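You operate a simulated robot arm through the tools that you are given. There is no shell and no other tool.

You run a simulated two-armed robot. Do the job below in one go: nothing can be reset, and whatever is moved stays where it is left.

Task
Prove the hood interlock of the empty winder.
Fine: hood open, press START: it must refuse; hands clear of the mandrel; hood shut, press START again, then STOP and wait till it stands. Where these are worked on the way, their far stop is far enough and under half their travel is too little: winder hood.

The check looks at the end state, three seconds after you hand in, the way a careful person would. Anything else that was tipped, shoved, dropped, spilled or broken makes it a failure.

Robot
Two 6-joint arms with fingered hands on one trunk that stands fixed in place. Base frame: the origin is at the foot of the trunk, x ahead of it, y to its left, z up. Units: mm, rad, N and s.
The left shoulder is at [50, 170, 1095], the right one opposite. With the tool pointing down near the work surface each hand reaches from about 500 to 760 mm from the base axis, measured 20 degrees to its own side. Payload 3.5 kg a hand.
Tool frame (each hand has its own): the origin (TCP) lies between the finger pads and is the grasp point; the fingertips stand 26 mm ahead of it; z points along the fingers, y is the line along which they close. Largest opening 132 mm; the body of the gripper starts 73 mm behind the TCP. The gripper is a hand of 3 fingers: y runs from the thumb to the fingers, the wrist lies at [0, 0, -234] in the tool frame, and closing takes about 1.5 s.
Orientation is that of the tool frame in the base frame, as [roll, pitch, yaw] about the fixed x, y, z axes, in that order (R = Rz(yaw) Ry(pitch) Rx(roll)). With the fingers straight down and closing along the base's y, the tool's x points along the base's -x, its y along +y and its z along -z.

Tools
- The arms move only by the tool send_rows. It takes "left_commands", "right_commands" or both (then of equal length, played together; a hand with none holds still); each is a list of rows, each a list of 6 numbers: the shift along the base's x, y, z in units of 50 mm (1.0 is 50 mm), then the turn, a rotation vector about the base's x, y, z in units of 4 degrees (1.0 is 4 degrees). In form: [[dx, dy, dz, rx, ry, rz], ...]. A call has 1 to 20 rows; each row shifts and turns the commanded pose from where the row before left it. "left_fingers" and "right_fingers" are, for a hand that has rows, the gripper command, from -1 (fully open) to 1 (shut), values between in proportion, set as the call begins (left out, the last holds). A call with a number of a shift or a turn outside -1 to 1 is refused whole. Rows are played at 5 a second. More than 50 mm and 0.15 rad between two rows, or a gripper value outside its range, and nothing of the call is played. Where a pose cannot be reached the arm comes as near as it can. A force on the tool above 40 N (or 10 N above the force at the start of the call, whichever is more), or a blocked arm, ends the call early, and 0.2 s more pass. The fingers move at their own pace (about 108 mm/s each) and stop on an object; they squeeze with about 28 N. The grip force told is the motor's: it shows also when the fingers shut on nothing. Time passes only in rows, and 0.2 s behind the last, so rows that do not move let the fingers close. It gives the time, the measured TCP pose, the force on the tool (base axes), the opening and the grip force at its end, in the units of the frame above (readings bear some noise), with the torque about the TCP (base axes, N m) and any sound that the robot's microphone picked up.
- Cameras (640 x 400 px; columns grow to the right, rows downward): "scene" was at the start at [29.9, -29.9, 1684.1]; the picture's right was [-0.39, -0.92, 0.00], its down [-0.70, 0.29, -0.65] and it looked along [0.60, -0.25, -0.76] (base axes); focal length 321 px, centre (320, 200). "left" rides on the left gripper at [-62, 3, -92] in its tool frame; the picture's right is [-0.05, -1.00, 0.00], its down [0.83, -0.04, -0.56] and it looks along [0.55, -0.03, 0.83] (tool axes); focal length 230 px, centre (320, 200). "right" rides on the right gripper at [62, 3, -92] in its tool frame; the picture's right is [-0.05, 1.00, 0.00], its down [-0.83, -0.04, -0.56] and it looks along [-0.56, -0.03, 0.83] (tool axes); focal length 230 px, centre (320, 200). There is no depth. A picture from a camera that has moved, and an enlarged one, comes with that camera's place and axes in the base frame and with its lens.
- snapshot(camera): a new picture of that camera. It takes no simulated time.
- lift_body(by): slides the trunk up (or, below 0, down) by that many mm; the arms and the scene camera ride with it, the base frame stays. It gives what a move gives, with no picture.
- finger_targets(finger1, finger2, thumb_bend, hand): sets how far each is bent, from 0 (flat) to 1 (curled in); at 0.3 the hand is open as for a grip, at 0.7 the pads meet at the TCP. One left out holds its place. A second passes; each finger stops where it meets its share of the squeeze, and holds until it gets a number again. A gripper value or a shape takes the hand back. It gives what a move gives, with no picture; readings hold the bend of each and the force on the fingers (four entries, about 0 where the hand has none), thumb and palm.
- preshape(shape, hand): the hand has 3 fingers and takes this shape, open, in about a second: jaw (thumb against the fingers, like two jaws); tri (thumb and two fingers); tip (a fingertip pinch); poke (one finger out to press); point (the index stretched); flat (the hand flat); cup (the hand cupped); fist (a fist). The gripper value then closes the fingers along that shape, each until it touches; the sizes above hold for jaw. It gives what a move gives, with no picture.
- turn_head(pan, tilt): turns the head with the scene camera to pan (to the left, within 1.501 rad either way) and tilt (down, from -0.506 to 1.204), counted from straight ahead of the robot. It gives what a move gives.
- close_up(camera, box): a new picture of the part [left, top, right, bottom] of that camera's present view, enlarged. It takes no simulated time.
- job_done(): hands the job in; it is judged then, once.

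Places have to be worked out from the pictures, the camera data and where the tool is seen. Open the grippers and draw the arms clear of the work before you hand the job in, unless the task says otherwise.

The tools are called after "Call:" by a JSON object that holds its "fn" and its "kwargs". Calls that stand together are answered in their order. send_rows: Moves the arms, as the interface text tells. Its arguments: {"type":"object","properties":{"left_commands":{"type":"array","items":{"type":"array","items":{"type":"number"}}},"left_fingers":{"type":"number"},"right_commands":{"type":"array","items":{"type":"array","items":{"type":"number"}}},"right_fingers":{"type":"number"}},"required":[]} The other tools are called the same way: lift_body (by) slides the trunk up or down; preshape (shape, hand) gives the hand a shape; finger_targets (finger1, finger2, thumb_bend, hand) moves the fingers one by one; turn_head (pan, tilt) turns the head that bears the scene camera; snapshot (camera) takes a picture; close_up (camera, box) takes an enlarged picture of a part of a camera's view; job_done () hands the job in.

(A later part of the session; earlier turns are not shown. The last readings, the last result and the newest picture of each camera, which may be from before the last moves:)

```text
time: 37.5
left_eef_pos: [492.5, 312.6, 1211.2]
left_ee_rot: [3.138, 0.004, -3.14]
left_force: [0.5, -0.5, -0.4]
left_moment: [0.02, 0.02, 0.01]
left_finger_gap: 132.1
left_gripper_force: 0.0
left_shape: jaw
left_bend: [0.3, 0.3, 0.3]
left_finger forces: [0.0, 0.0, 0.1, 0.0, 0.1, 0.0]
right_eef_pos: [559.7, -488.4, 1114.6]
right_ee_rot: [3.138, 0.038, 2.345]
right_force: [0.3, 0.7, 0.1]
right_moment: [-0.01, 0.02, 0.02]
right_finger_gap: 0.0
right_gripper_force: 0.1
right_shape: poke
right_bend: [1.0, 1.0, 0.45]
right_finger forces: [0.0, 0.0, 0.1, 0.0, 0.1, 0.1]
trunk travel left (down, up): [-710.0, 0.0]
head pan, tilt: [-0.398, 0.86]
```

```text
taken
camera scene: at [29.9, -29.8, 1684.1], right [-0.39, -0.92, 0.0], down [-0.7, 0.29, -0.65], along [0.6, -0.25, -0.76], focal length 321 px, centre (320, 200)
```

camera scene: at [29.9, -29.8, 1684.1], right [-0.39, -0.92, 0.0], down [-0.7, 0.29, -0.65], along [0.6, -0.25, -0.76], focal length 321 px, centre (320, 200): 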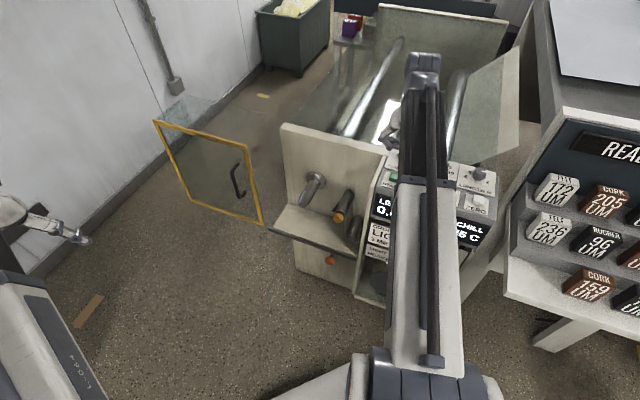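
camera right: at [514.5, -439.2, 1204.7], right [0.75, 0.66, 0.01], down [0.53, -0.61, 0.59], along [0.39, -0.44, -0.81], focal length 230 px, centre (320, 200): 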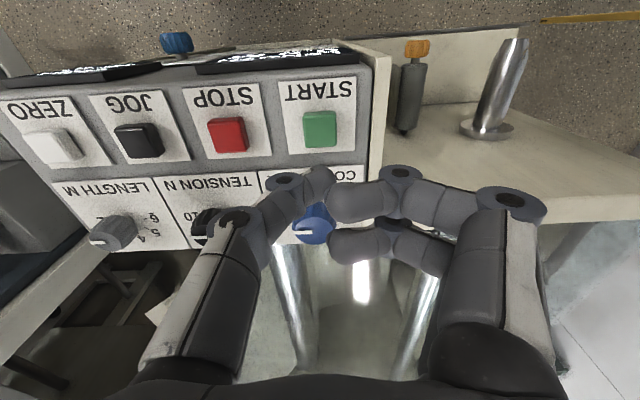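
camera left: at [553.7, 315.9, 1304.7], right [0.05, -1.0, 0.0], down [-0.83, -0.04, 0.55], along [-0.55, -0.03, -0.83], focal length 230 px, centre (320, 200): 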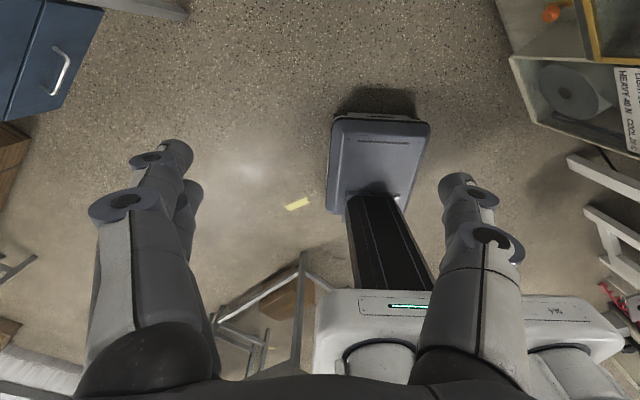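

The hood stands open with the mandrel exposed and nothing near it; the hand is over the panel in the poke shape, START seen at about [559, -489, 1010]. I look closely at where the poking tip is relative to the tool axis.

Call:
{"fn": "close_up", "kwargs": {"camera": "right", "box": [220, 90, 460, 280]}}

Call:
{"fn": "close_up", "kwargs": {"camera": "scene", "box": [360, 40, 480, 220]}}

Call:
{"fn": "snapshot", "kwargs": {"camera": "left"}}

```text
2.11 times, centred on (340, 185) of right
camera zoom: at [514.5, -439.2, 1204.7], right [0.75, 0.66, 0.01], down [0.53, -0.61, 0.59], along [0.39, -0.44, -0.81], focal length 484 px, centre (278, 232)
```

zoom: 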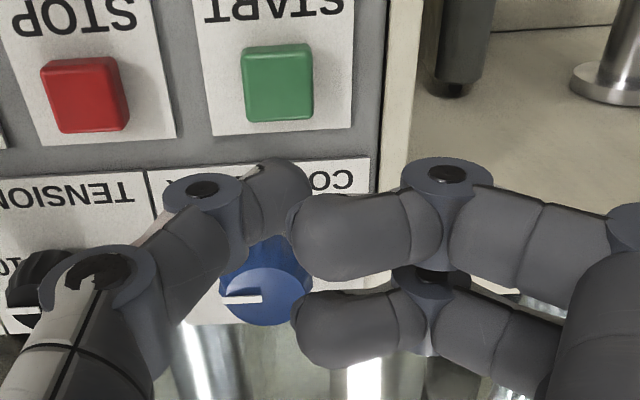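

```text
2.22 times, centred on (420, 130) of scene
camera zoom: at [29.9, -29.8, 1684.1], right [-0.39, -0.92, 0.0], down [-0.7, 0.29, -0.65], along [0.6, -0.25, -0.76], focal length 713 px, centre (98, 356)
```

zoom: 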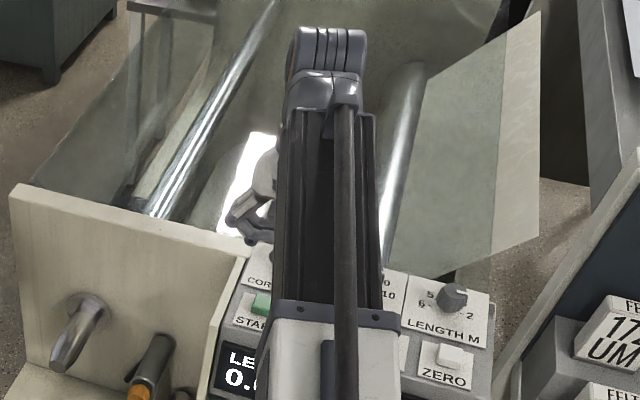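

```text
taken
camera left: at [553.5, 315.7, 1304.8], right [0.05, -1.0, 0.0], down [-0.83, -0.04, 0.55], along [-0.55, -0.03, -0.83], focal length 230 px, centre (320, 200)
```

left: 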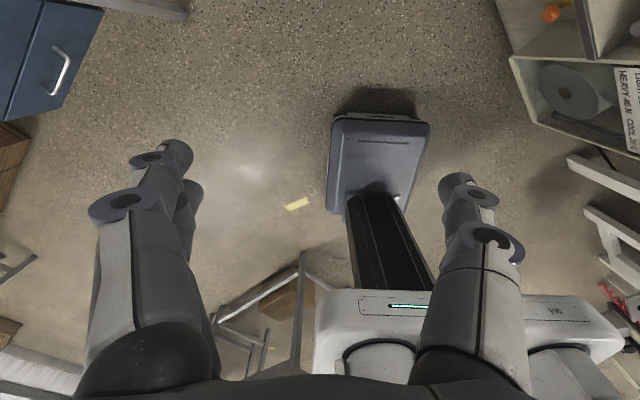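

In the poke shape the thumb tip is only about 10 mm lower than the curled fingers. I try the "point" shape to see if a stretched index gives a cleaner pressing tip.

Call:
{"fn": "preshape", "kwargs": {"hand": "right", "shape": "point"}}

Call:
{"fn": "snapshot", "kwargs": {"camera": "right"}}

Call:
{"fn": "close_up", "kwargs": {"camera": "scene", "box": [340, 80, 480, 220]}}

```text
time: 38.4
left_eef_pos: [492.8, 313.4, 1211.3]
left_ee_rot: [3.138, 0.003, -3.139]
left_force: [0.0, 0.1, 0.0]
left_moment: [0.0, 0.02, 0.01]
left_finger_gap: 132.0
left_gripper_force: 0.1
left_shape: jaw
left_bend: [0.3, 0.3, 0.3]
left_finger forces: [0.0, 0.1, 0.0, 0.0, 0.0, 0.1]
right_eef_pos: [558.4, -488.1, 1115.1]
right_ee_rot: [3.137, 0.038, 2.346]
right_force: [1.2, -0.7, -0.2]
right_moment: [-0.02, -0.01, 0.01]
right_finger_gap: 0.0
right_gripper_force: 0.1
right_shape: point
right_bend: [0.24, 1.0, 0.48]
right_finger forces: [0.1, 0.0, 0.0, 0.1, 0.0, 0.0]
trunk travel left (down, up): [-710.0, 0.0]
head pan, tilt: [-0.398, 0.86]
```

```text
taken
camera right: at [514.5, -439.3, 1204.6], right [0.75, 0.66, 0.01], down [0.53, -0.61, 0.59], along [0.39, -0.44, -0.81], focal length 230 px, centre (320, 200)
```

right: 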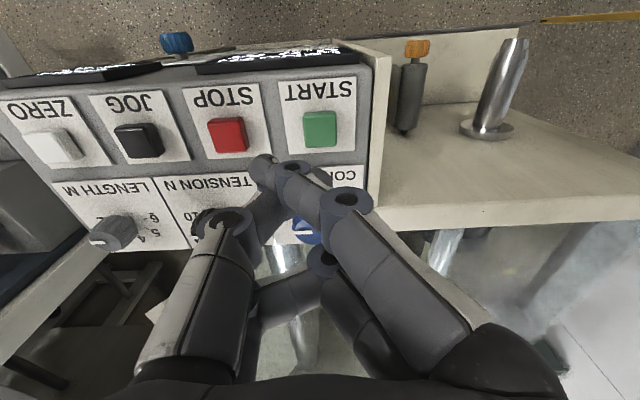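

```text
2.86 times, centred on (410, 150) of scene
camera zoom: at [29.9, -29.9, 1684.1], right [-0.39, -0.92, 0.0], down [-0.7, 0.29, -0.65], along [0.6, -0.25, -0.76], focal length 917 px, centre (63, 343)
```

zoom: 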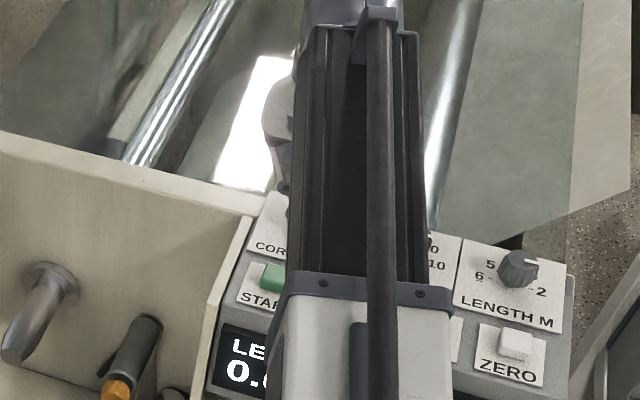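

The index in "point" leans off the axis, so the poke shape, whose tip lies close to the tool axis, is more predictable. I go back to poke.

Call:
{"fn": "preshape", "kwargs": {"hand": "right", "shape": "poke"}}

```text
time: 39.3
left_eef_pos: [493.7, 312.1, 1210.1]
left_ee_rot: [3.141, 0.002, -3.139]
left_force: [-0.4, 0.6, -0.4]
left_moment: [0.02, 0.01, 0.0]
left_finger_gap: 132.0
left_gripper_force: 0.1
left_shape: jaw
left_bend: [0.3, 0.3, 0.3]
left_finger forces: [0.0, 0.1, 0.1, 0.0, 0.0, 0.1]
right_eef_pos: [558.9, -488.4, 1115.6]
right_ee_rot: [3.138, 0.038, 2.346]
right_force: [-0.5, 0.1, 0.7]
right_moment: [0.0, -0.02, -0.03]
right_finger_gap: 0.1
right_gripper_force: 0.1
right_shape: poke
right_bend: [0.96, 1.0, 1.0]
right_finger forces: [0.0, 0.0, 0.0, 0.0, 0.1, 0.0]
trunk travel left (down, up): [-710.0, 0.0]
head pan, tilt: [-0.398, 0.86]
```

The fingers may still be settling. I straighten the remaining 2° of tilt, let time pass, and look.

Call:
{"fn": "send_rows", "kwargs": {"right_commands": [[0, 0, 0, 0.38, 0.38, 0], [0, 0, 0, 0, 0, 0], [0, 0, 0, 0, 0, 0], [0, 0, 0, 0, 0, 0]]}}

Call:
{"fn": "snapshot", "kwargs": {"camera": "right"}}

```text
time: 40.3
left_eef_pos: [492.3, 311.6, 1211.6]
left_ee_rot: [3.14, 0.004, -3.141]
left_force: [0.1, -0.5, -0.9]
left_moment: [0.0, 0.03, 0.0]
left_finger_gap: 131.9
left_gripper_force: 0.0
left_shape: jaw
left_bend: [0.3, 0.3, 0.3]
left_finger forces: [0.0, 0.0, 0.1, 0.0, 0.0, 0.0]
right_eef_pos: [558.3, -489.3, 1113.7]
right_ee_rot: [3.137, 0.001, 2.346]
right_force: [0.4, 0.5, 0.0]
right_moment: [0.01, 0.0, 0.0]
right_finger_gap: 0.0
right_gripper_force: 0.0
right_shape: poke
right_bend: [0.97, 1.0, 1.0]
right_finger forces: [0.0, 0.1, 0.0, 0.1, 0.1, 0.0]
trunk travel left (down, up): [-710.0, 0.0]
head pan, tilt: [-0.398, 0.86]
```

```text
taken
camera right: at [517.1, -442.1, 1206.8], right [0.75, 0.66, 0.0], down [0.55, -0.62, 0.56], along [0.37, -0.41, -0.83], focal length 230 px, centre (320, 200)
```

right: 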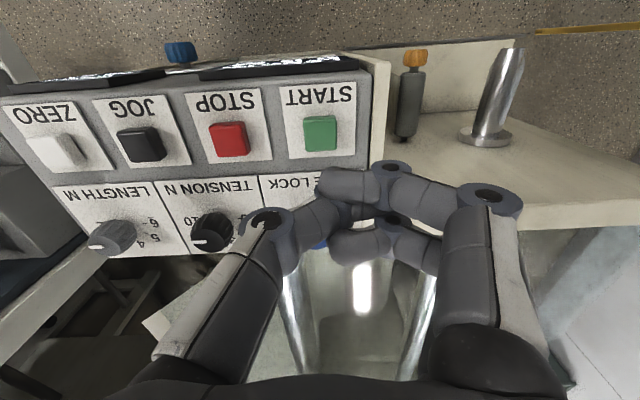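

The fingers tangled this time (thumb curled under). A plainly closed jaw has its three tips meeting on the tool axis 26 mm ahead of the TCP, which fits the roughly 30 mm button with the neighbours 79 mm away, so I use that instead.

Call:
{"fn": "preshape", "kwargs": {"hand": "right", "shape": "jaw"}}

Call:
{"fn": "send_rows", "kwargs": {"right_commands": [[0, 0, 0, 0, 0, 0], [0, 0, 0, 0, 0, 0], [0, 0, 0, 0, 0, 0], [0, 0, 0, 0, 0, 0], [0, 0, 0, 0, 0, 0], [0, 0, 0, 0, 0, 0], [0, 0, 0, 0, 0, 0], [0, 0, 0, 0, 0, 0]], "right_fingers": 1}}

Call:
{"fn": "snapshot", "kwargs": {"camera": "right"}}

Call:
{"fn": "close_up", "kwargs": {"camera": "right", "box": [220, 90, 440, 280]}}

```text
time: 41.2
left_eef_pos: [493.2, 312.8, 1212.4]
left_ee_rot: [3.14, 0.003, -3.138]
left_force: [-0.1, -0.6, 0.4]
left_moment: [0.05, 0.01, -0.01]
left_finger_gap: 131.8
left_gripper_force: 0.0
left_shape: jaw
left_bend: [0.3, 0.3, 0.3]
left_finger forces: [0.0, 0.1, 0.1, 0.0, 0.1, 0.0]
right_eef_pos: [558.8, -489.4, 1113.1]
right_ee_rot: [3.138, 0.002, 2.345]
right_force: [0.9, 0.5, -0.9]
right_moment: [-0.02, -0.01, 0.0]
right_finger_gap: 131.8
right_gripper_force: 0.0
right_shape: jaw
right_bend: [0.3, 0.3, 0.3]
right_finger forces: [0.1, 0.0, 0.0, 0.0, 0.0, 0.1]
trunk travel left (down, up): [-710.0, 0.0]
head pan, tilt: [-0.398, 0.86]
```

```text
time: 43.0
left_eef_pos: [493.8, 312.8, 1211.0]
left_ee_rot: [3.14, 0.004, -3.14]
left_force: [0.4, 0.2, -0.3]
left_moment: [-0.02, 0.0, -0.04]
left_finger_gap: 131.8
left_gripper_force: 0.0
left_shape: jaw
left_bend: [0.3, 0.3, 0.3]
left_finger forces: [0.0, 0.0, 0.1, 0.0, 0.1, 0.1]
right_eef_pos: [558.6, -489.4, 1115.0]
right_ee_rot: [3.139, 0.003, 2.346]
right_force: [0.1, -1.1, 0.2]
right_moment: [-0.01, -0.01, 0.02]
right_finger_gap: 0.1
right_gripper_force: 27.3
right_shape: jaw
right_bend: [0.65, 0.65, 0.67]
right_finger forces: [0.0, 0.1, 0.0, 0.0, 0.0, 0.0]
trunk travel left (down, up): [-710.0, 0.0]
head pan, tilt: [-0.398, 0.86]
```

```text
taken
camera right: at [517.1, -442.1, 1206.8], right [0.75, 0.66, 0.0], down [0.55, -0.62, 0.56], along [0.37, -0.41, -0.83], focal length 230 px, centre (320, 200)
```

right: 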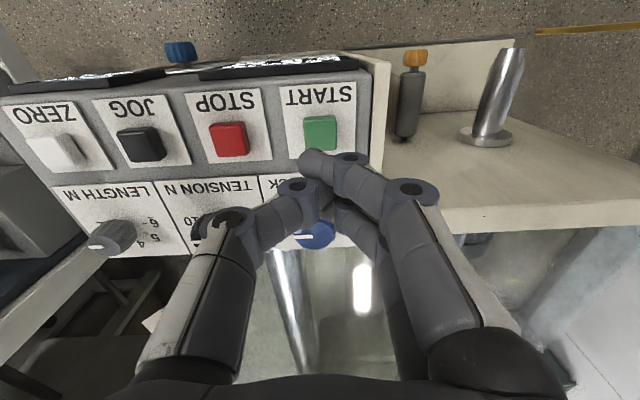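

```text
2.11 times, centred on (330, 185) of right
camera zoom: at [517.1, -442.1, 1206.8], right [0.75, 0.66, 0.0], down [0.55, -0.62, 0.56], along [0.37, -0.41, -0.83], focal length 484 px, centre (299, 232)
```

zoom: 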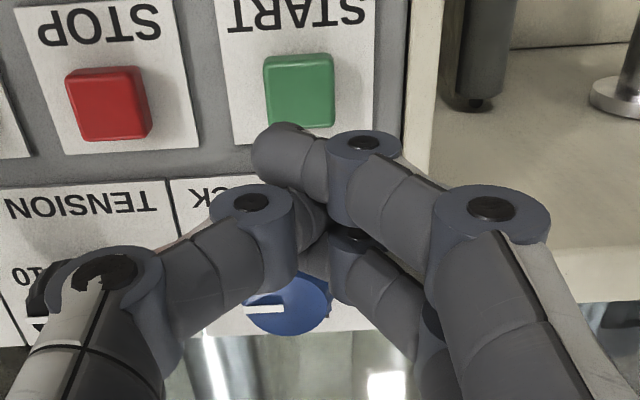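

The closed fingers point down over START. I lower 58 mm to about 15 mm above the button and check the alignment.

Call:
{"fn": "send_rows", "kwargs": {"right_commands": [[0, 0, -0.4, 0, 0, 0], [0, 0, -0.4, 0, 0, 0], [0, 0, -0.36, 0, 0, 0], [0, 0, 0, 0, 0, 0]]}}

Call:
{"fn": "snapshot", "kwargs": {"camera": "right"}}

Call:
{"fn": "close_up", "kwargs": {"camera": "scene", "box": [340, 100, 480, 220]}}

```text
time: 44.0
left_eef_pos: [492.5, 311.9, 1210.6]
left_ee_rot: [3.14, 0.003, -3.141]
left_force: [0.0, -0.9, 0.4]
left_moment: [0.01, -0.01, -0.01]
left_finger_gap: 131.8
left_gripper_force: 0.1
left_shape: jaw
left_bend: [0.3, 0.3, 0.3]
left_finger forces: [0.0, 0.0, 0.1, 0.1, 0.0, 0.0]
right_eef_pos: [558.7, -488.6, 1056.8]
right_ee_rot: [3.136, 0.003, 2.345]
right_force: [0.1, 0.7, -0.2]
right_moment: [-0.02, -0.01, -0.03]
right_finger_gap: 0.0
right_gripper_force: 28.0
right_shape: jaw
right_bend: [0.65, 0.65, 0.67]
right_finger forces: [0.1, 0.0, 0.1, 0.0, 0.1, 0.1]
trunk travel left (down, up): [-710.0, 0.0]
head pan, tilt: [-0.398, 0.86]
```

```text
taken
camera right: at [516.5, -441.2, 1148.5], right [0.75, 0.66, 0.0], down [0.55, -0.62, 0.56], along [0.37, -0.41, -0.83], focal length 230 px, centre (320, 200)
```

right: 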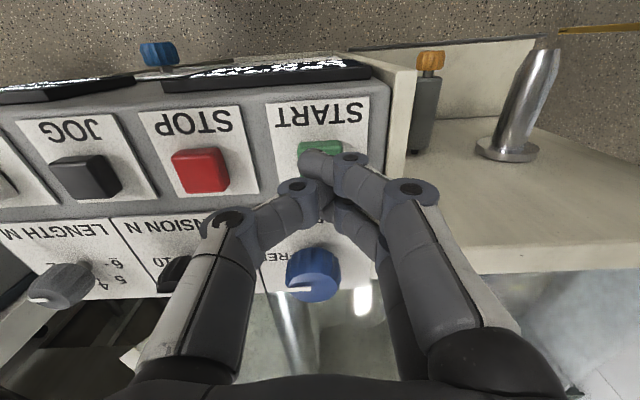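

```text
3.33 times, centred on (410, 160) of scene
camera zoom: at [29.9, -29.9, 1684.1], right [-0.39, -0.92, 0.0], down [-0.7, 0.29, -0.65], along [0.6, -0.25, -0.76], focal length 1070 px, centre (20, 333)
```

zoom: 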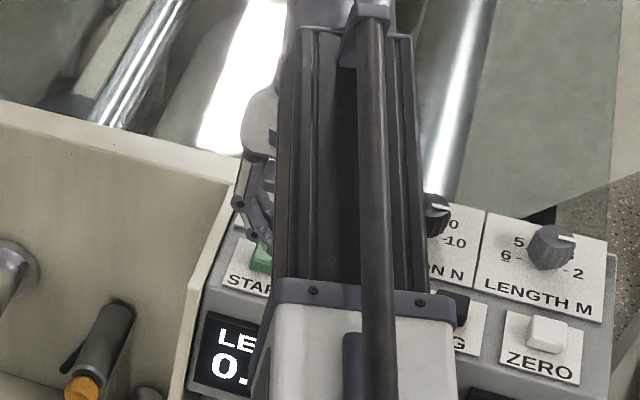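

The tips are right over START. I lower in 3 mm steps, looking for contact.

Call:
{"fn": "send_rows", "kwargs": {"right_commands": [[0, 0, -0.06, 0, 0, 0], [0, 0, -0.06, 0, 0, 0], [0, 0, -0.06, 0, 0, 0], [0, 0, -0.06, 0, 0, 0], [0, 0, -0.06, 0, 0, 0], [0, 0, 0, 0, 0, 0]]}}

Call:
{"fn": "close_up", "kwargs": {"camera": "right", "box": [220, 80, 420, 260]}}

```text
time: 45.4
left_eef_pos: [492.7, 313.1, 1211.6]
left_ee_rot: [3.138, 0.005, -3.139]
left_force: [-0.3, 0.0, -0.2]
left_moment: [-0.01, 0.01, -0.03]
left_finger_gap: 132.0
left_gripper_force: 0.2
left_shape: jaw
left_bend: [0.3, 0.3, 0.3]
left_finger forces: [0.1, 0.0, 0.0, 0.1, 0.1, 0.0]
right_eef_pos: [559.8, -489.5, 1041.4]
right_ee_rot: [3.139, 0.002, 2.348]
right_force: [-0.2, 0.2, 1.2]
right_moment: [-0.02, 0.01, 0.05]
right_finger_gap: 0.3
right_gripper_force: 27.6
right_shape: jaw
right_bend: [0.65, 0.65, 0.67]
right_finger forces: [0.0, 0.0, 0.0, 0.1, 0.0, 0.0]
trunk travel left (down, up): [-710.0, 0.0]
head pan, tilt: [-0.398, 0.86]
```

```text
2.22 times, centred on (320, 170) of right
camera zoom: at [516.9, -441.9, 1133.4], right [0.75, 0.66, 0.0], down [0.55, -0.62, 0.56], along [0.37, -0.41, -0.83], focal length 511 px, centre (320, 267)
```

zoom: 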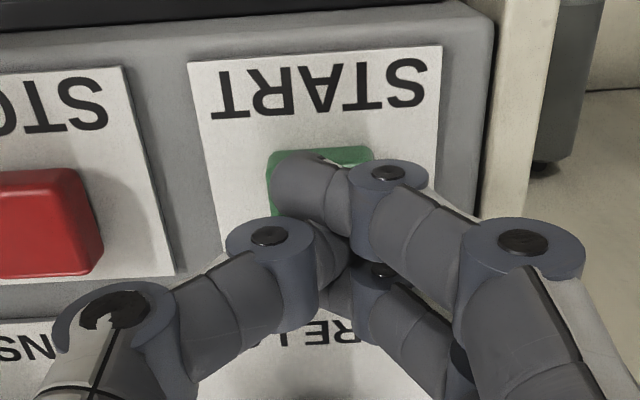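

No contact yet at TCP 1041. I go down in 2 mm steps.

Call:
{"fn": "send_rows", "kwargs": {"right_commands": [[0, 0, -0.04, 0, 0, 0], [0, 0, -0.04, 0, 0, 0], [0, 0, -0.04, 0, 0, 0], [0, 0, -0.04, 0, 0, 0]]}}

Call:
{"fn": "close_up", "kwargs": {"camera": "right", "box": [220, 60, 420, 260]}}

```text
time: 46.4
left_eef_pos: [491.2, 314.2, 1212.7]
left_ee_rot: [3.141, 0.005, -3.14]
left_force: [-1.0, -0.6, -0.3]
left_moment: [0.02, -0.03, 0.0]
left_finger_gap: 132.2
left_gripper_force: 0.0
left_shape: jaw
left_bend: [0.3, 0.3, 0.3]
left_finger forces: [0.0, 0.1, 0.0, 0.0, 0.0, 0.0]
right_eef_pos: [558.3, -489.1, 1035.7]
right_ee_rot: [3.137, 0.006, 2.346]
right_force: [1.3, -1.4, 24.9]
right_moment: [0.0, 0.03, 0.01]
right_finger_gap: 0.0
right_gripper_force: 27.9
right_shape: jaw
right_bend: [0.7, 0.7, 0.74]
right_finger forces: [0.0, 0.1, 0.0, 0.0, 0.0, 0.0]
trunk travel left (down, up): [-710.0, 0.0]
head pan, tilt: [-0.398, 0.86]
heard: click
```

```text
2.00 times, centred on (320, 160) of right
camera zoom: at [515.7, -441.2, 1127.4], right [0.75, 0.66, 0.0], down [0.55, -0.62, 0.56], along [0.37, -0.42, -0.83], focal length 460 px, centre (320, 280)
```

zoom: 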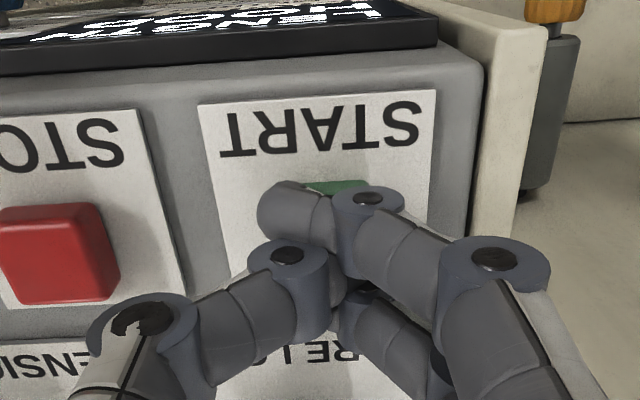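

I heard a click with 25 N on the button, and the display seems to have changed. I lift off the button and read the display.

Call:
{"fn": "send_rows", "kwargs": {"right_commands": [[0, 0, 0.1, 0, 0, 0], [0, 0, 0.4, 0, 0, 0], [0, 0, 0.8, 0, 0, 0], [0, 0, 0.8, 0, 0, 0]]}}

Call:
{"fn": "snapshot", "kwargs": {"camera": "scene"}}

Call:
{"fn": "close_up", "kwargs": {"camera": "scene", "box": [340, 140, 500, 280]}}

Call:
{"fn": "snapshot", "kwargs": {"camera": "right"}}

```text
time: 47.4
left_eef_pos: [492.7, 312.5, 1211.8]
left_ee_rot: [3.141, 0.002, -3.14]
left_force: [0.1, 0.1, -0.4]
left_moment: [-0.01, -0.01, -0.02]
left_finger_gap: 132.0
left_gripper_force: 0.1
left_shape: jaw
left_bend: [0.3, 0.3, 0.3]
left_finger forces: [0.0, 0.0, 0.0, 0.0, 0.0, 0.1]
right_eef_pos: [560.7, -487.4, 1141.0]
right_ee_rot: [3.139, 0.001, 2.346]
right_force: [-0.7, -0.3, 0.1]
right_moment: [0.03, 0.01, -0.01]
right_finger_gap: 0.0
right_gripper_force: 27.9
right_shape: jaw
right_bend: [0.68, 0.68, 0.74]
right_finger forces: [0.1, 0.0, 0.0, 0.0, 0.0, 0.1]
trunk travel left (down, up): [-710.0, 0.0]
head pan, tilt: [-0.398, 0.86]
```

```text
taken
camera scene: at [29.7, -29.7, 1684.1], right [-0.39, -0.92, 0.0], down [-0.7, 0.29, -0.65], along [0.6, -0.25, -0.76], focal length 321 px, centre (320, 200)
```

scene: 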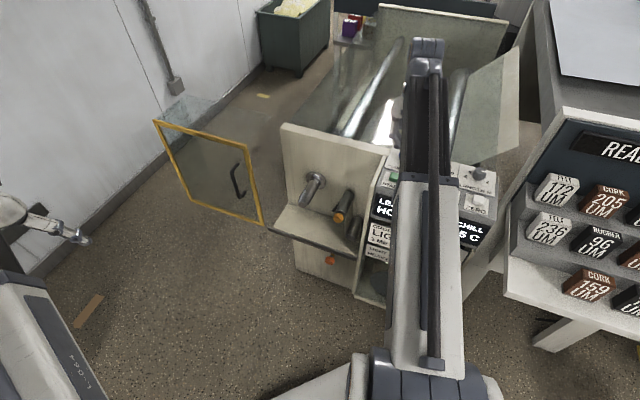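

```text
2.86 times, centred on (420, 210) of scene
camera zoom: at [29.7, -29.7, 1684.1], right [-0.39, -0.92, 0.0], down [-0.7, 0.29, -0.65], along [0.6, -0.25, -0.76], focal length 917 px, centre (34, 171)
```

zoom: 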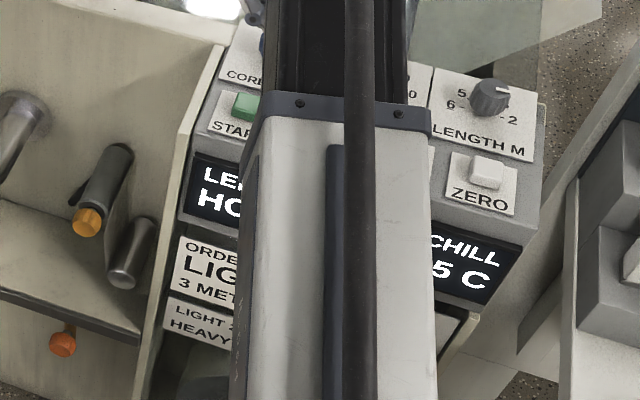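

```text
taken
camera right: at [518.7, -441.2, 1232.4], right [0.75, 0.66, 0.0], down [0.55, -0.62, 0.56], along [0.37, -0.41, -0.83], focal length 230 px, centre (320, 200)
```

right: 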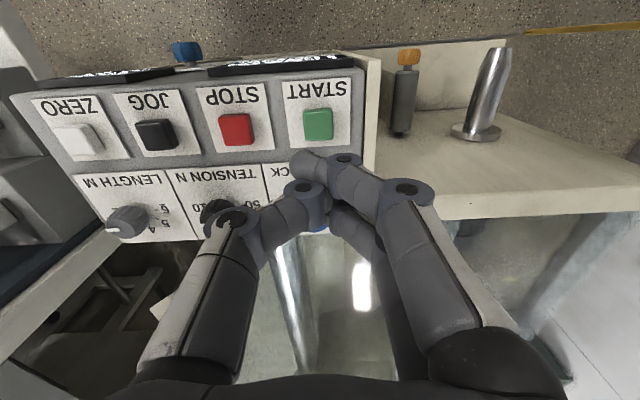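

The display now reads "HO…" (HOOD) and nothing turns: START was refused with the hood open. Now I shut the hood: I go back to the handle along the reverse path, fingers half open as a cage.

Call:
{"fn": "send_rows", "kwargs": {"right_commands": [[0.1, 0.9, 0, 0, 0, 0], [0.1, 0.9, 0, 0, 0, 0], [0.1, 0.9, 0, 0, 0, 0], [0.1, 0.9, 0, 0, 0, 0], [0.1, 0.9, 0, 0, 0, 0], [0.4, 0.85, 0, 0.84, -0.84, 0], [0.4, 0.85, 0, 0.84, -0.84, 0], [0.4, 0.85, 0, 0.84, -0.84, 0], [0.4, 0.85, 0, 0.84, -0.84, 0], [0.4, 0.85, 0, 0.84, -0.84, 0], [0.4, 0.2, -0.8, 0.84, -0.84, 0], [0.4, 0.2, -0.8, 0.84, -0.84, 0], [0.4, 0.2, -0.8, 0.84, -0.84, 0], [0.4, 0.2, -0.8, 0.84, -0.84, 0], [0.4, 0.2, -0.8, 0.84, -0.84, 0], [0, 0, -0.54, 0, 0, 0], [0, 0, 0, 0, 0, 0]], "right_fingers": 0.0}}

Call:
{"fn": "snapshot", "kwargs": {"camera": "right"}}

Call:
{"fn": "snapshot", "kwargs": {"camera": "scene"}}

Call:
{"fn": "close_up", "kwargs": {"camera": "scene", "box": [280, 130, 500, 290]}}

```text
time: 51.0
left_eef_pos: [492.9, 312.8, 1212.3]
left_ee_rot: [3.14, 0.002, -3.139]
left_force: [0.1, -0.8, 0.0]
left_moment: [0.03, 0.0, 0.03]
left_finger_gap: 131.9
left_gripper_force: 0.1
left_shape: jaw
left_bend: [0.3, 0.3, 0.3]
left_finger forces: [0.1, 0.0, 0.1, 0.1, 0.0, 0.0]
right_eef_pos: [785.7, -0.4, 909.3]
right_ee_rot: [2.306, -0.007, 2.348]
right_force: [0.0, 0.0, -0.5]
right_moment: [-0.04, 0.0, 0.01]
right_finger_gap: 65.8
right_gripper_force: 0.1
right_shape: jaw
right_bend: [0.73, 0.73, 0.7]
right_finger forces: [0.1, 0.0, 0.1, 0.1, 0.0, 0.0]
trunk travel left (down, up): [-710.0, 0.0]
head pan, tilt: [-0.398, 0.86]
```

```text
taken
camera right: at [694.0, -2.2, 973.7], right [0.52, 0.43, 0.74], down [0.27, -0.9, 0.34], along [0.81, 0.03, -0.58], focal length 230 px, centre (320, 200)
```

right: 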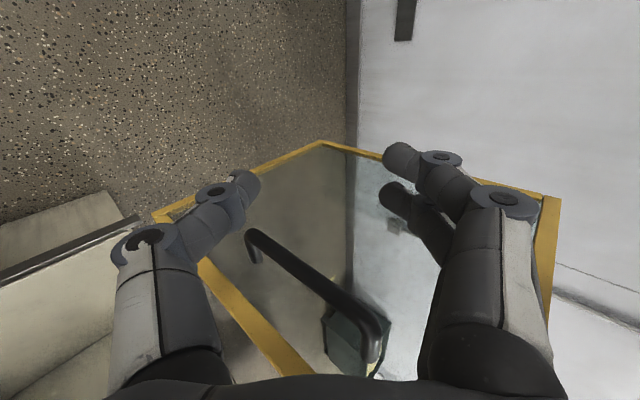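

```text
taken
camera scene: at [29.9, -29.8, 1684.1], right [-0.39, -0.92, 0.0], down [-0.7, 0.29, -0.65], along [0.6, -0.25, -0.76], focal length 321 px, centre (320, 200)
```

scene: 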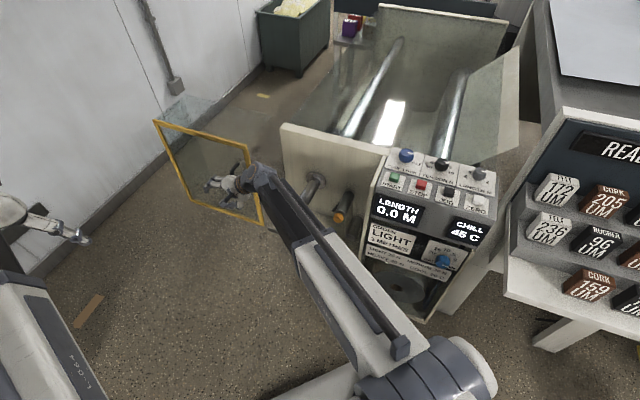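

```text
2.50 times, centred on (390, 210) of scene
camera zoom: at [29.9, -29.8, 1684.1], right [-0.39, -0.92, 0.0], down [-0.7, 0.29, -0.65], along [0.6, -0.25, -0.76], focal length 803 px, centre (145, 175)
```

zoom: 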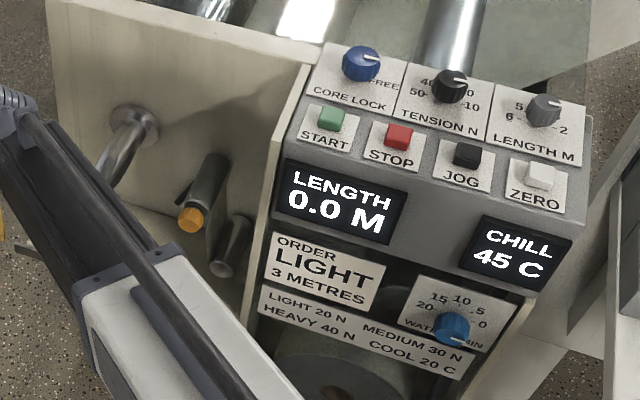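

The display is back to 0.0 M, mandrel still. I move in so the bar lies inside the open cage of thumb and fingers.

Call:
{"fn": "send_rows", "kwargs": {"right_commands": [[0.25, -0.25, 0, 0, 0, 0], [0.25, -0.25, 0, 0, 0, 0], [0.25, -0.25, 0, 0, 0, 0], [0.25, -0.25, 0, 0, 0, 0], [0.2, -0.2, 0, 0, 0, 0], [0, 0, 0, 0, 0, 0]]}}

Call:
{"fn": "snapshot", "kwargs": {"camera": "right"}}

```text
time: 52.4
left_eef_pos: [492.4, 311.7, 1210.2]
left_ee_rot: [3.14, 0.003, -3.139]
left_force: [-0.1, 0.3, -1.2]
left_moment: [0.0, -0.05, -0.01]
left_finger_gap: 131.9
left_gripper_force: 0.0
left_shape: jaw
left_bend: [0.3, 0.3, 0.3]
left_finger forces: [0.0, 0.1, 0.0, 0.0, 0.1, 0.1]
right_eef_pos: [843.9, -62.4, 911.1]
right_ee_rot: [2.309, -0.009, 2.35]
right_force: [0.0, 0.1, 0.2]
right_moment: [-0.01, -0.01, -0.01]
right_finger_gap: 65.7
right_gripper_force: 0.1
right_shape: jaw
right_bend: [0.73, 0.73, 0.7]
right_finger forces: [0.0, 0.1, 0.0, 0.0, 0.0, 0.0]
trunk travel left (down, up): [-710.0, 0.0]
head pan, tilt: [-0.398, 0.86]
```

```text
taken
camera right: at [753.2, -64.0, 975.6], right [0.52, 0.43, 0.74], down [0.27, -0.9, 0.34], along [0.81, 0.03, -0.58], focal length 230 px, centre (320, 200)
```

right: 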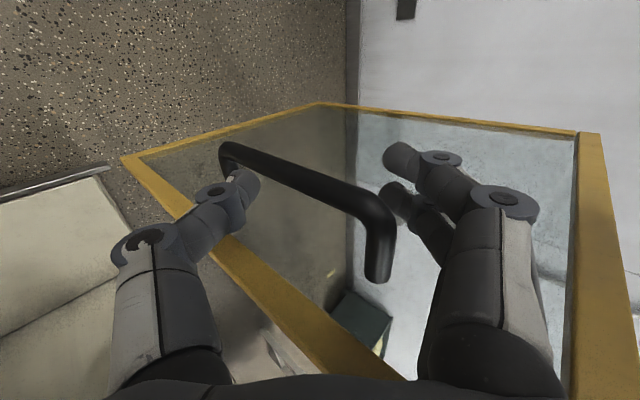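

The bar is inside the cage, between thumb and fingers. I now draw the hood right (−e) gently.

Call:
{"fn": "send_rows", "kwargs": {"right_commands": [[-0.14, -0.14, 0, 0, 0, 0], [-0.14, -0.14, 0, 0, 0, 0], [-0.14, -0.14, 0, 0, 0, 0], [-0.14, -0.14, 0, 0, 0, 0], [-0.14, -0.14, 0, 0, 0, 0], [-0.14, -0.14, 0, 0, 0, 0]]}}

Call:
{"fn": "snapshot", "kwargs": {"camera": "right"}}

Call:
{"fn": "snapshot", "kwargs": {"camera": "scene"}}

```text
time: 53.8
left_eef_pos: [493.9, 311.9, 1210.5]
left_ee_rot: [3.14, 0.004, -3.14]
left_force: [0.3, 0.4, -0.4]
left_moment: [-0.01, -0.04, 0.0]
left_finger_gap: 132.0
left_gripper_force: 0.2
left_shape: jaw
left_bend: [0.3, 0.3, 0.3]
left_finger forces: [0.0, 0.1, 0.0, 0.0, 0.0, 0.1]
right_eef_pos: [802.6, -104.0, 910.6]
right_ee_rot: [2.308, -0.007, 2.347]
right_force: [1.3, -0.1, -0.5]
right_moment: [-0.01, 0.03, -0.01]
right_finger_gap: 66.4
right_gripper_force: 0.1
right_shape: jaw
right_bend: [0.73, 0.72, 0.7]
right_finger forces: [0.1, 0.7, 0.0, 0.0, 0.1, 0.1]
trunk travel left (down, up): [-710.0, 0.0]
head pan, tilt: [-0.398, 0.86]
```

```text
taken
camera right: at [711.3, -104.9, 975.4], right [0.52, 0.43, 0.74], down [0.27, -0.9, 0.34], along [0.81, 0.03, -0.58], focal length 230 px, centre (320, 200)
```

right: 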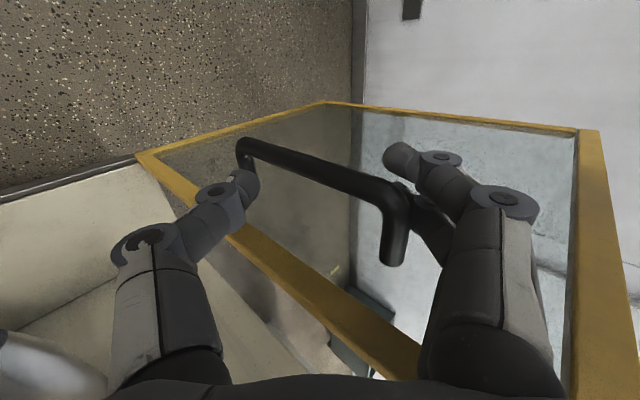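

```text
taken
camera scene: at [29.8, -29.9, 1684.1], right [-0.39, -0.92, 0.0], down [-0.7, 0.29, -0.65], along [0.6, -0.25, -0.76], focal length 321 px, centre (320, 200)
```

scene: 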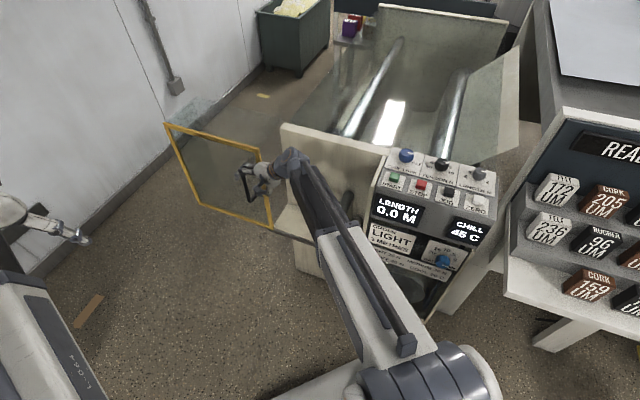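

It follows, drawn by the inner finger with under 1 N. I continue right.

Call:
{"fn": "send_rows", "kwargs": {"right_commands": [[-0.14, -0.14, 0, 0, 0, 0], [-0.14, -0.14, 0, 0, 0, 0], [-0.14, -0.14, 0, 0, 0, 0], [-0.14, -0.14, 0, 0, 0, 0], [-0.14, -0.14, 0, 0, 0, 0], [-0.14, -0.14, 0, 0, 0, 0], [-0.14, -0.14, 0, 0, 0, 0], [-0.14, -0.14, 0, 0, 0, 0], [-0.14, -0.14, 0, 0, 0, 0]]}}

Call:
{"fn": "snapshot", "kwargs": {"camera": "right"}}

Call:
{"fn": "snapshot", "kwargs": {"camera": "scene"}}

```text
time: 55.8
left_eef_pos: [492.5, 311.7, 1212.4]
left_ee_rot: [3.141, 0.004, -3.14]
left_force: [0.5, -0.6, -0.6]
left_moment: [0.01, -0.03, -0.04]
left_finger_gap: 132.1
left_gripper_force: 0.1
left_shape: jaw
left_bend: [0.3, 0.3, 0.3]
left_finger forces: [0.0, 0.1, 0.0, 0.0, 0.0, 0.0]
right_eef_pos: [739.4, -166.5, 912.0]
right_ee_rot: [2.309, -0.007, 2.35]
right_force: [0.6, 1.7, -0.4]
right_moment: [-0.01, 0.01, 0.03]
right_finger_gap: 66.0
right_gripper_force: 0.2
right_shape: jaw
right_bend: [0.73, 0.72, 0.7]
right_finger forces: [0.0, 0.6, 0.0, 0.0, 0.0, 0.0]
trunk travel left (down, up): [-710.0, 0.0]
head pan, tilt: [-0.398, 0.86]
```

```text
taken
camera right: at [647.8, -169.0, 976.6], right [0.52, 0.43, 0.74], down [0.27, -0.9, 0.34], along [0.81, 0.03, -0.58], focal length 230 px, centre (320, 200)
```

right: 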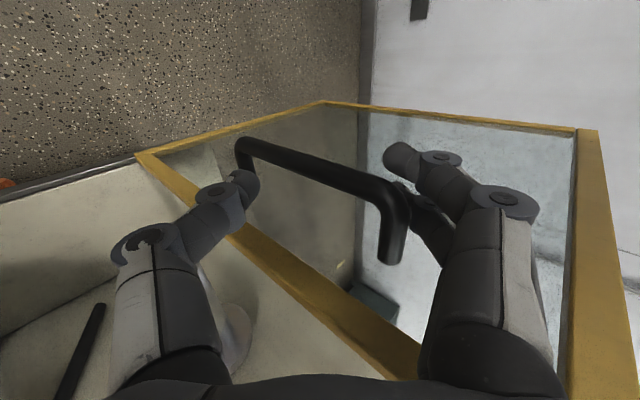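

```text
taken
camera scene: at [29.9, -29.9, 1684.1], right [-0.39, -0.92, 0.0], down [-0.7, 0.29, -0.65], along [0.6, -0.25, -0.76], focal length 321 px, centre (320, 200)
```

scene: 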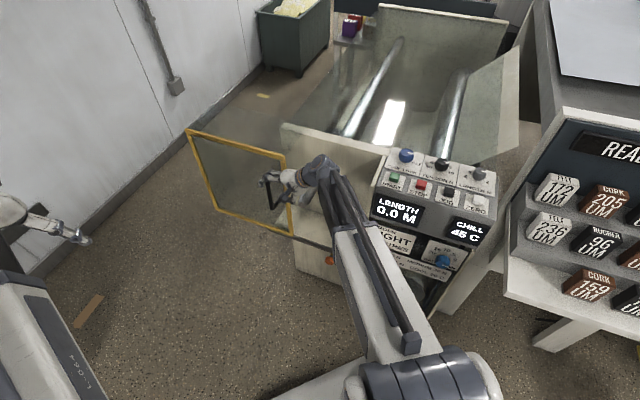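

All going well. While drawing it further right I bring the hand back upright step by step.

Call:
{"fn": "send_rows", "kwargs": {"right_commands": [[-0.14, -0.14, 0, 0, 0, 0], [-0.14, -0.14, 0, 0, 0, 0], [-0.14, -0.14, 0, -0.7, 0.7, 0], [-0.14, -0.14, 0, -0.7, 0.7, 0], [-0.14, -0.14, 0, -0.7, 0.7, 0], [-0.14, -0.14, 0, -0.7, 0.7, 0], [-0.14, -0.14, 0, -0.7, 0.7, 0], [-0.14, -0.14, 0, -0.7, 0.7, 0], [0, 0, 0, 0, 0, 0]]}}

Call:
{"fn": "snapshot", "kwargs": {"camera": "right"}}

Call:
{"fn": "snapshot", "kwargs": {"camera": "scene"}}

```text
time: 57.8
left_eef_pos: [491.4, 312.7, 1211.3]
left_ee_rot: [3.14, 0.002, -3.14]
left_force: [0.1, -1.3, -0.1]
left_moment: [0.04, -0.02, 0.01]
left_finger_gap: 131.7
left_gripper_force: 0.0
left_shape: jaw
left_bend: [0.3, 0.3, 0.3]
left_finger forces: [0.1, 0.0, 0.1, 0.0, 0.0, 0.0]
right_eef_pos: [683.5, -221.6, 910.4]
right_ee_rot: [2.725, -0.003, 2.345]
right_force: [1.0, 0.9, 1.6]
right_moment: [-0.01, -0.03, -0.02]
right_finger_gap: 66.9
right_gripper_force: 0.2
right_shape: jaw
right_bend: [0.73, 0.72, 0.7]
right_finger forces: [0.0, 1.2, 0.0, 0.1, 0.0, 0.1]
trunk travel left (down, up): [-710.0, 0.0]
head pan, tilt: [-0.398, 0.86]
```

```text
taken
camera right: at [614.9, -201.5, 996.9], right [0.69, 0.6, 0.4], down [0.39, -0.78, 0.49], along [0.61, -0.18, -0.77], focal length 230 px, centre (320, 200)
```

right: 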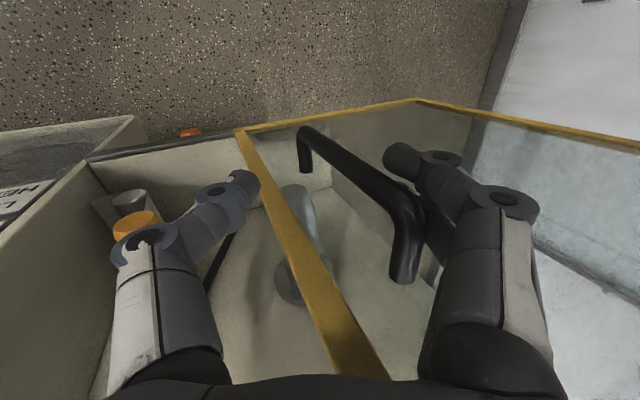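

```text
taken
camera scene: at [29.9, -29.7, 1684.1], right [-0.39, -0.92, 0.0], down [-0.7, 0.29, -0.65], along [0.6, -0.25, -0.76], focal length 321 px, centre (320, 200)
```

scene: 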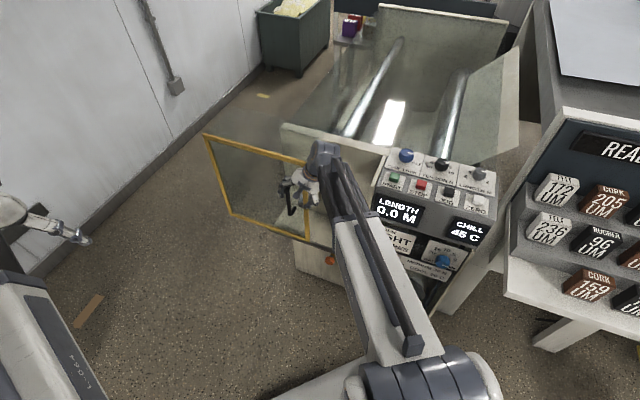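

About half way back. I continue right and finish straightening the hand.

Call:
{"fn": "send_rows", "kwargs": {"right_commands": [[-0.14, -0.14, 0, -0.7, 0.7, 0], [-0.14, -0.14, 0, -0.7, 0.7, 0], [-0.14, -0.14, 0, -0.7, 0.7, 0], [-0.14, -0.14, 0, -0.7, 0.7, 0], [-0.14, -0.14, 0, -0.7, 0.7, 0], [-0.14, -0.14, 0, -0.7, 0.7, 0], [-0.14, -0.14, 0, 0, 0, 0], [-0.14, -0.14, 0, 0, 0, 0], [-0.14, -0.14, 0, 0, 0, 0], [0, 0, 0, 0, 0, 0]]}}

Call:
{"fn": "snapshot", "kwargs": {"camera": "right"}}

Call:
{"fn": "snapshot", "kwargs": {"camera": "scene"}}

```text
time: 60.0
left_eef_pos: [493.1, 312.6, 1210.6]
left_ee_rot: [3.14, 0.003, -3.141]
left_force: [0.3, 0.3, 0.3]
left_moment: [0.01, 0.0, 0.01]
left_finger_gap: 132.0
left_gripper_force: 0.0
left_shape: jaw
left_bend: [0.3, 0.3, 0.3]
left_finger forces: [0.0, 0.0, 0.0, 0.1, 0.0, 0.0]
right_eef_pos: [619.7, -285.6, 910.9]
right_ee_rot: [3.138, 0.002, 2.346]
right_force: [1.1, -0.5, 1.0]
right_moment: [0.05, -0.04, -0.04]
right_finger_gap: 66.9
right_gripper_force: 0.1
right_shape: jaw
right_bend: [0.73, 0.72, 0.7]
right_finger forces: [0.1, 1.8, 0.1, 0.0, 0.0, 0.0]
trunk travel left (down, up): [-710.0, 0.0]
head pan, tilt: [-0.398, 0.86]
```

```text
taken
camera right: at [578.1, -238.6, 1003.2], right [0.75, 0.66, 0.0], down [0.55, -0.62, 0.56], along [0.37, -0.41, -0.83], focal length 230 px, centre (320, 200)
```

right: 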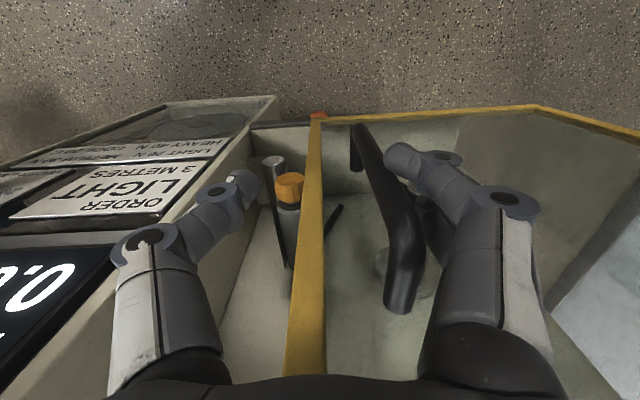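

```text
taken
camera scene: at [30.0, -29.8, 1684.1], right [-0.39, -0.92, 0.0], down [-0.7, 0.29, -0.65], along [0.6, -0.25, -0.76], focal length 321 px, centre (320, 200)
```

scene: 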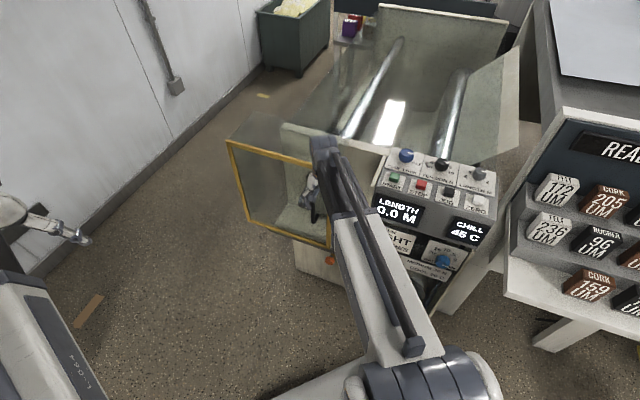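

Hand upright, hood about 100 mm from shut, no obstruction ahead of the thumb. I continue 80 mm.

Call:
{"fn": "send_rows", "kwargs": {"right_commands": [[-0.14, -0.14, 0, 0, 0, 0], [-0.14, -0.14, 0, 0, 0, 0], [-0.14, -0.14, 0, 0, 0, 0], [-0.14, -0.14, 0, 0, 0, 0], [-0.14, -0.14, 0, 0, 0, 0], [-0.14, -0.14, 0, 0, 0, 0], [-0.14, -0.14, 0, 0, 0, 0], [-0.14, -0.14, 0, 0, 0, 0], [0, 0, 0, 0, 0, 0]]}}

Call:
{"fn": "snapshot", "kwargs": {"camera": "right"}}

Call:
{"fn": "close_up", "kwargs": {"camera": "scene", "box": [220, 100, 420, 280]}}

```text
time: 62.0
left_eef_pos: [493.3, 311.4, 1212.1]
left_ee_rot: [3.141, 0.004, -3.139]
left_force: [0.6, -0.4, 0.3]
left_moment: [0.02, 0.03, -0.01]
left_finger_gap: 131.8
left_gripper_force: 0.0
left_shape: jaw
left_bend: [0.3, 0.3, 0.3]
left_finger forces: [0.1, 0.0, 0.1, 0.0, 0.1, 0.0]
right_eef_pos: [563.1, -341.8, 912.5]
right_ee_rot: [3.138, 0.002, 2.345]
right_force: [1.8, -0.4, 0.2]
right_moment: [-0.03, -0.05, -0.05]
right_finger_gap: 67.0
right_gripper_force: 0.1
right_shape: jaw
right_bend: [0.73, 0.72, 0.7]
right_finger forces: [0.0, 2.1, 0.0, 0.1, 0.1, 0.0]
trunk travel left (down, up): [-710.0, 0.0]
head pan, tilt: [-0.398, 0.86]
```

```text
taken
camera right: at [521.8, -294.5, 1003.7], right [0.75, 0.66, 0.0], down [0.55, -0.62, 0.56], along [0.37, -0.41, -0.83], focal length 230 px, centre (320, 200)
```

right: 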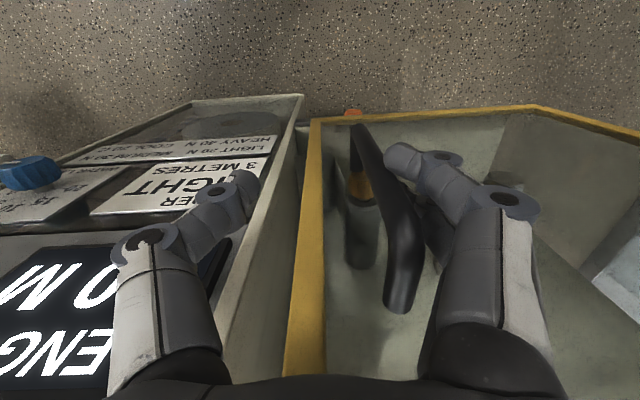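

```text
2.22 times, centred on (320, 190) of scene
camera zoom: at [30.2, -30.0, 1684.1], right [-0.39, -0.92, 0.0], down [-0.7, 0.29, -0.65], along [0.6, -0.25, -0.76], focal length 713 px, centre (320, 222)
```

zoom: 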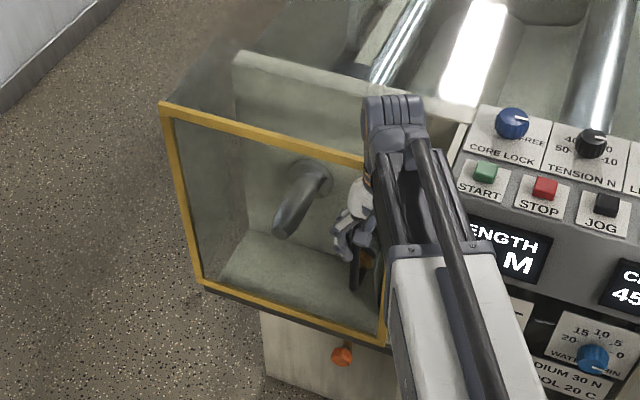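

About 20–25 mm gap is left to the panel plate. I close the rest in small steps, feeling for the end stop.

Call:
{"fn": "send_rows", "kwargs": {"right_commands": [[-0.1, -0.1, 0, 0, 0, 0], [-0.1, -0.1, 0, 0, 0, 0], [-0.05, -0.05, 0, 0, 0, 0], [-0.05, -0.05, 0, 0, 0, 0], [-0.05, -0.05, 0, 0, 0, 0], [-0.05, -0.05, 0, 0, 0, 0]]}}

Call:
{"fn": "snapshot", "kwargs": {"camera": "right"}}

Call:
{"fn": "close_up", "kwargs": {"camera": "scene", "box": [250, 110, 390, 280]}}

```text
time: 63.4
left_eef_pos: [492.1, 312.6, 1210.5]
left_ee_rot: [3.14, 0.004, -3.14]
left_force: [-0.6, 0.2, -1.0]
left_moment: [0.03, -0.01, 0.0]
left_finger_gap: 132.1
left_gripper_force: 0.1
left_shape: jaw
left_bend: [0.3, 0.3, 0.3]
left_finger forces: [0.0, 0.1, 0.1, 0.0, 0.1, 0.1]
right_eef_pos: [543.1, -361.7, 910.9]
right_ee_rot: [3.139, 0.003, 2.346]
right_force: [1.8, 0.3, 0.1]
right_moment: [0.01, -0.02, -0.01]
right_finger_gap: 66.6
right_gripper_force: 0.0
right_shape: jaw
right_bend: [0.73, 0.72, 0.7]
right_finger forces: [0.0, 0.8, 0.0, 0.0, 0.1, 0.0]
trunk travel left (down, up): [-710.0, 0.0]
head pan, tilt: [-0.398, 0.86]
```

```text
taken
camera right: at [502.5, -314.5, 1003.2], right [0.75, 0.66, 0.0], down [0.55, -0.62, 0.56], along [0.37, -0.41, -0.83], focal length 230 px, centre (320, 200)
```

right: 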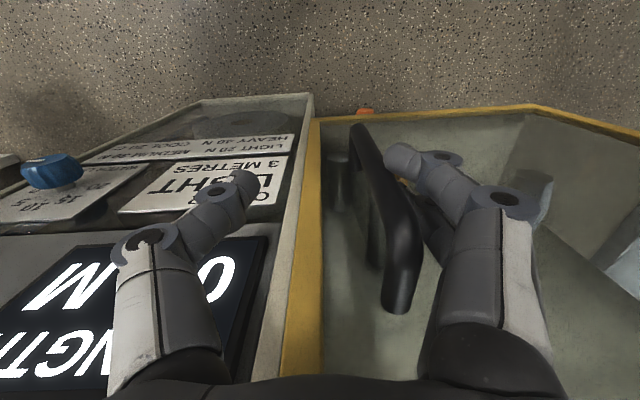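

```text
2.35 times, centred on (320, 195) of scene
camera zoom: at [30.0, -29.8, 1684.1], right [-0.39, -0.92, 0.0], down [-0.7, 0.29, -0.65], along [0.6, -0.25, -0.76], focal length 755 px, centre (320, 212)
```

zoom: 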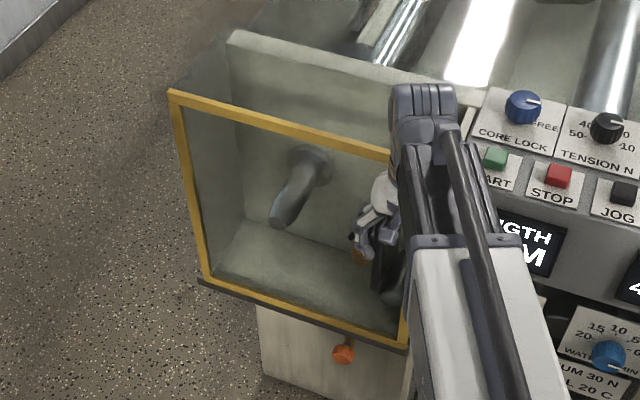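

The hood corners are exactly where they were at the start. I press a few millimetres more to be sure it sits against its stop.

Call:
{"fn": "send_rows", "kwargs": {"right_commands": [[-0.03, -0.03, 0, 0, 0, 0], [-0.03, -0.03, 0, 0, 0, 0], [-0.03, -0.03, 0, 0, 0, 0], [-0.03, -0.03, 0, 0, 0, 0]]}}

Call:
{"fn": "close_up", "kwargs": {"camera": "scene", "box": [250, 110, 390, 280]}}

```text
time: 64.4
left_eef_pos: [493.9, 313.1, 1211.1]
left_ee_rot: [-3.141, 0.002, -3.14]
left_force: [0.3, -1.1, -0.7]
left_moment: [-0.02, -0.02, 0.01]
left_finger_gap: 131.8
left_gripper_force: 0.1
left_shape: jaw
left_bend: [0.3, 0.3, 0.3]
left_finger forces: [0.1, 0.0, 0.0, 0.1, 0.0, 0.1]
right_eef_pos: [539.3, -366.3, 912.2]
right_ee_rot: [3.137, 0.002, 2.345]
right_force: [4.9, 3.8, 0.4]
right_moment: [0.08, -0.06, 0.01]
right_finger_gap: 70.9
right_gripper_force: 0.0
right_shape: jaw
right_bend: [0.72, 0.71, 0.7]
right_finger forces: [2.1, 4.2, 0.0, 0.0, 0.0, 0.0]
trunk travel left (down, up): [-710.0, 0.0]
head pan, tilt: [-0.398, 0.86]
```

```text
2.35 times, centred on (320, 195) of scene
camera zoom: at [30.6, -29.4, 1684.1], right [-0.39, -0.92, 0.0], down [-0.7, 0.29, -0.65], along [0.6, -0.25, -0.76], focal length 755 px, centre (320, 212)
```

zoom: 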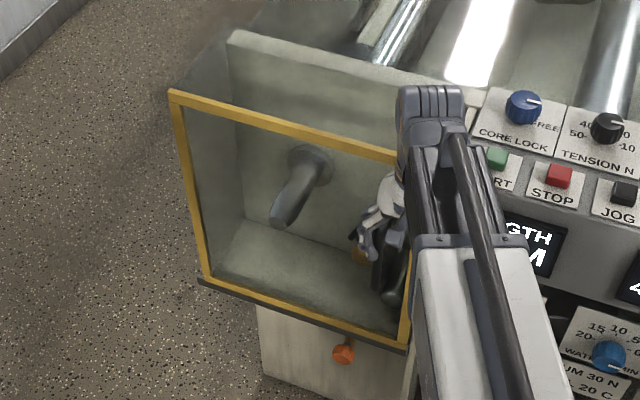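

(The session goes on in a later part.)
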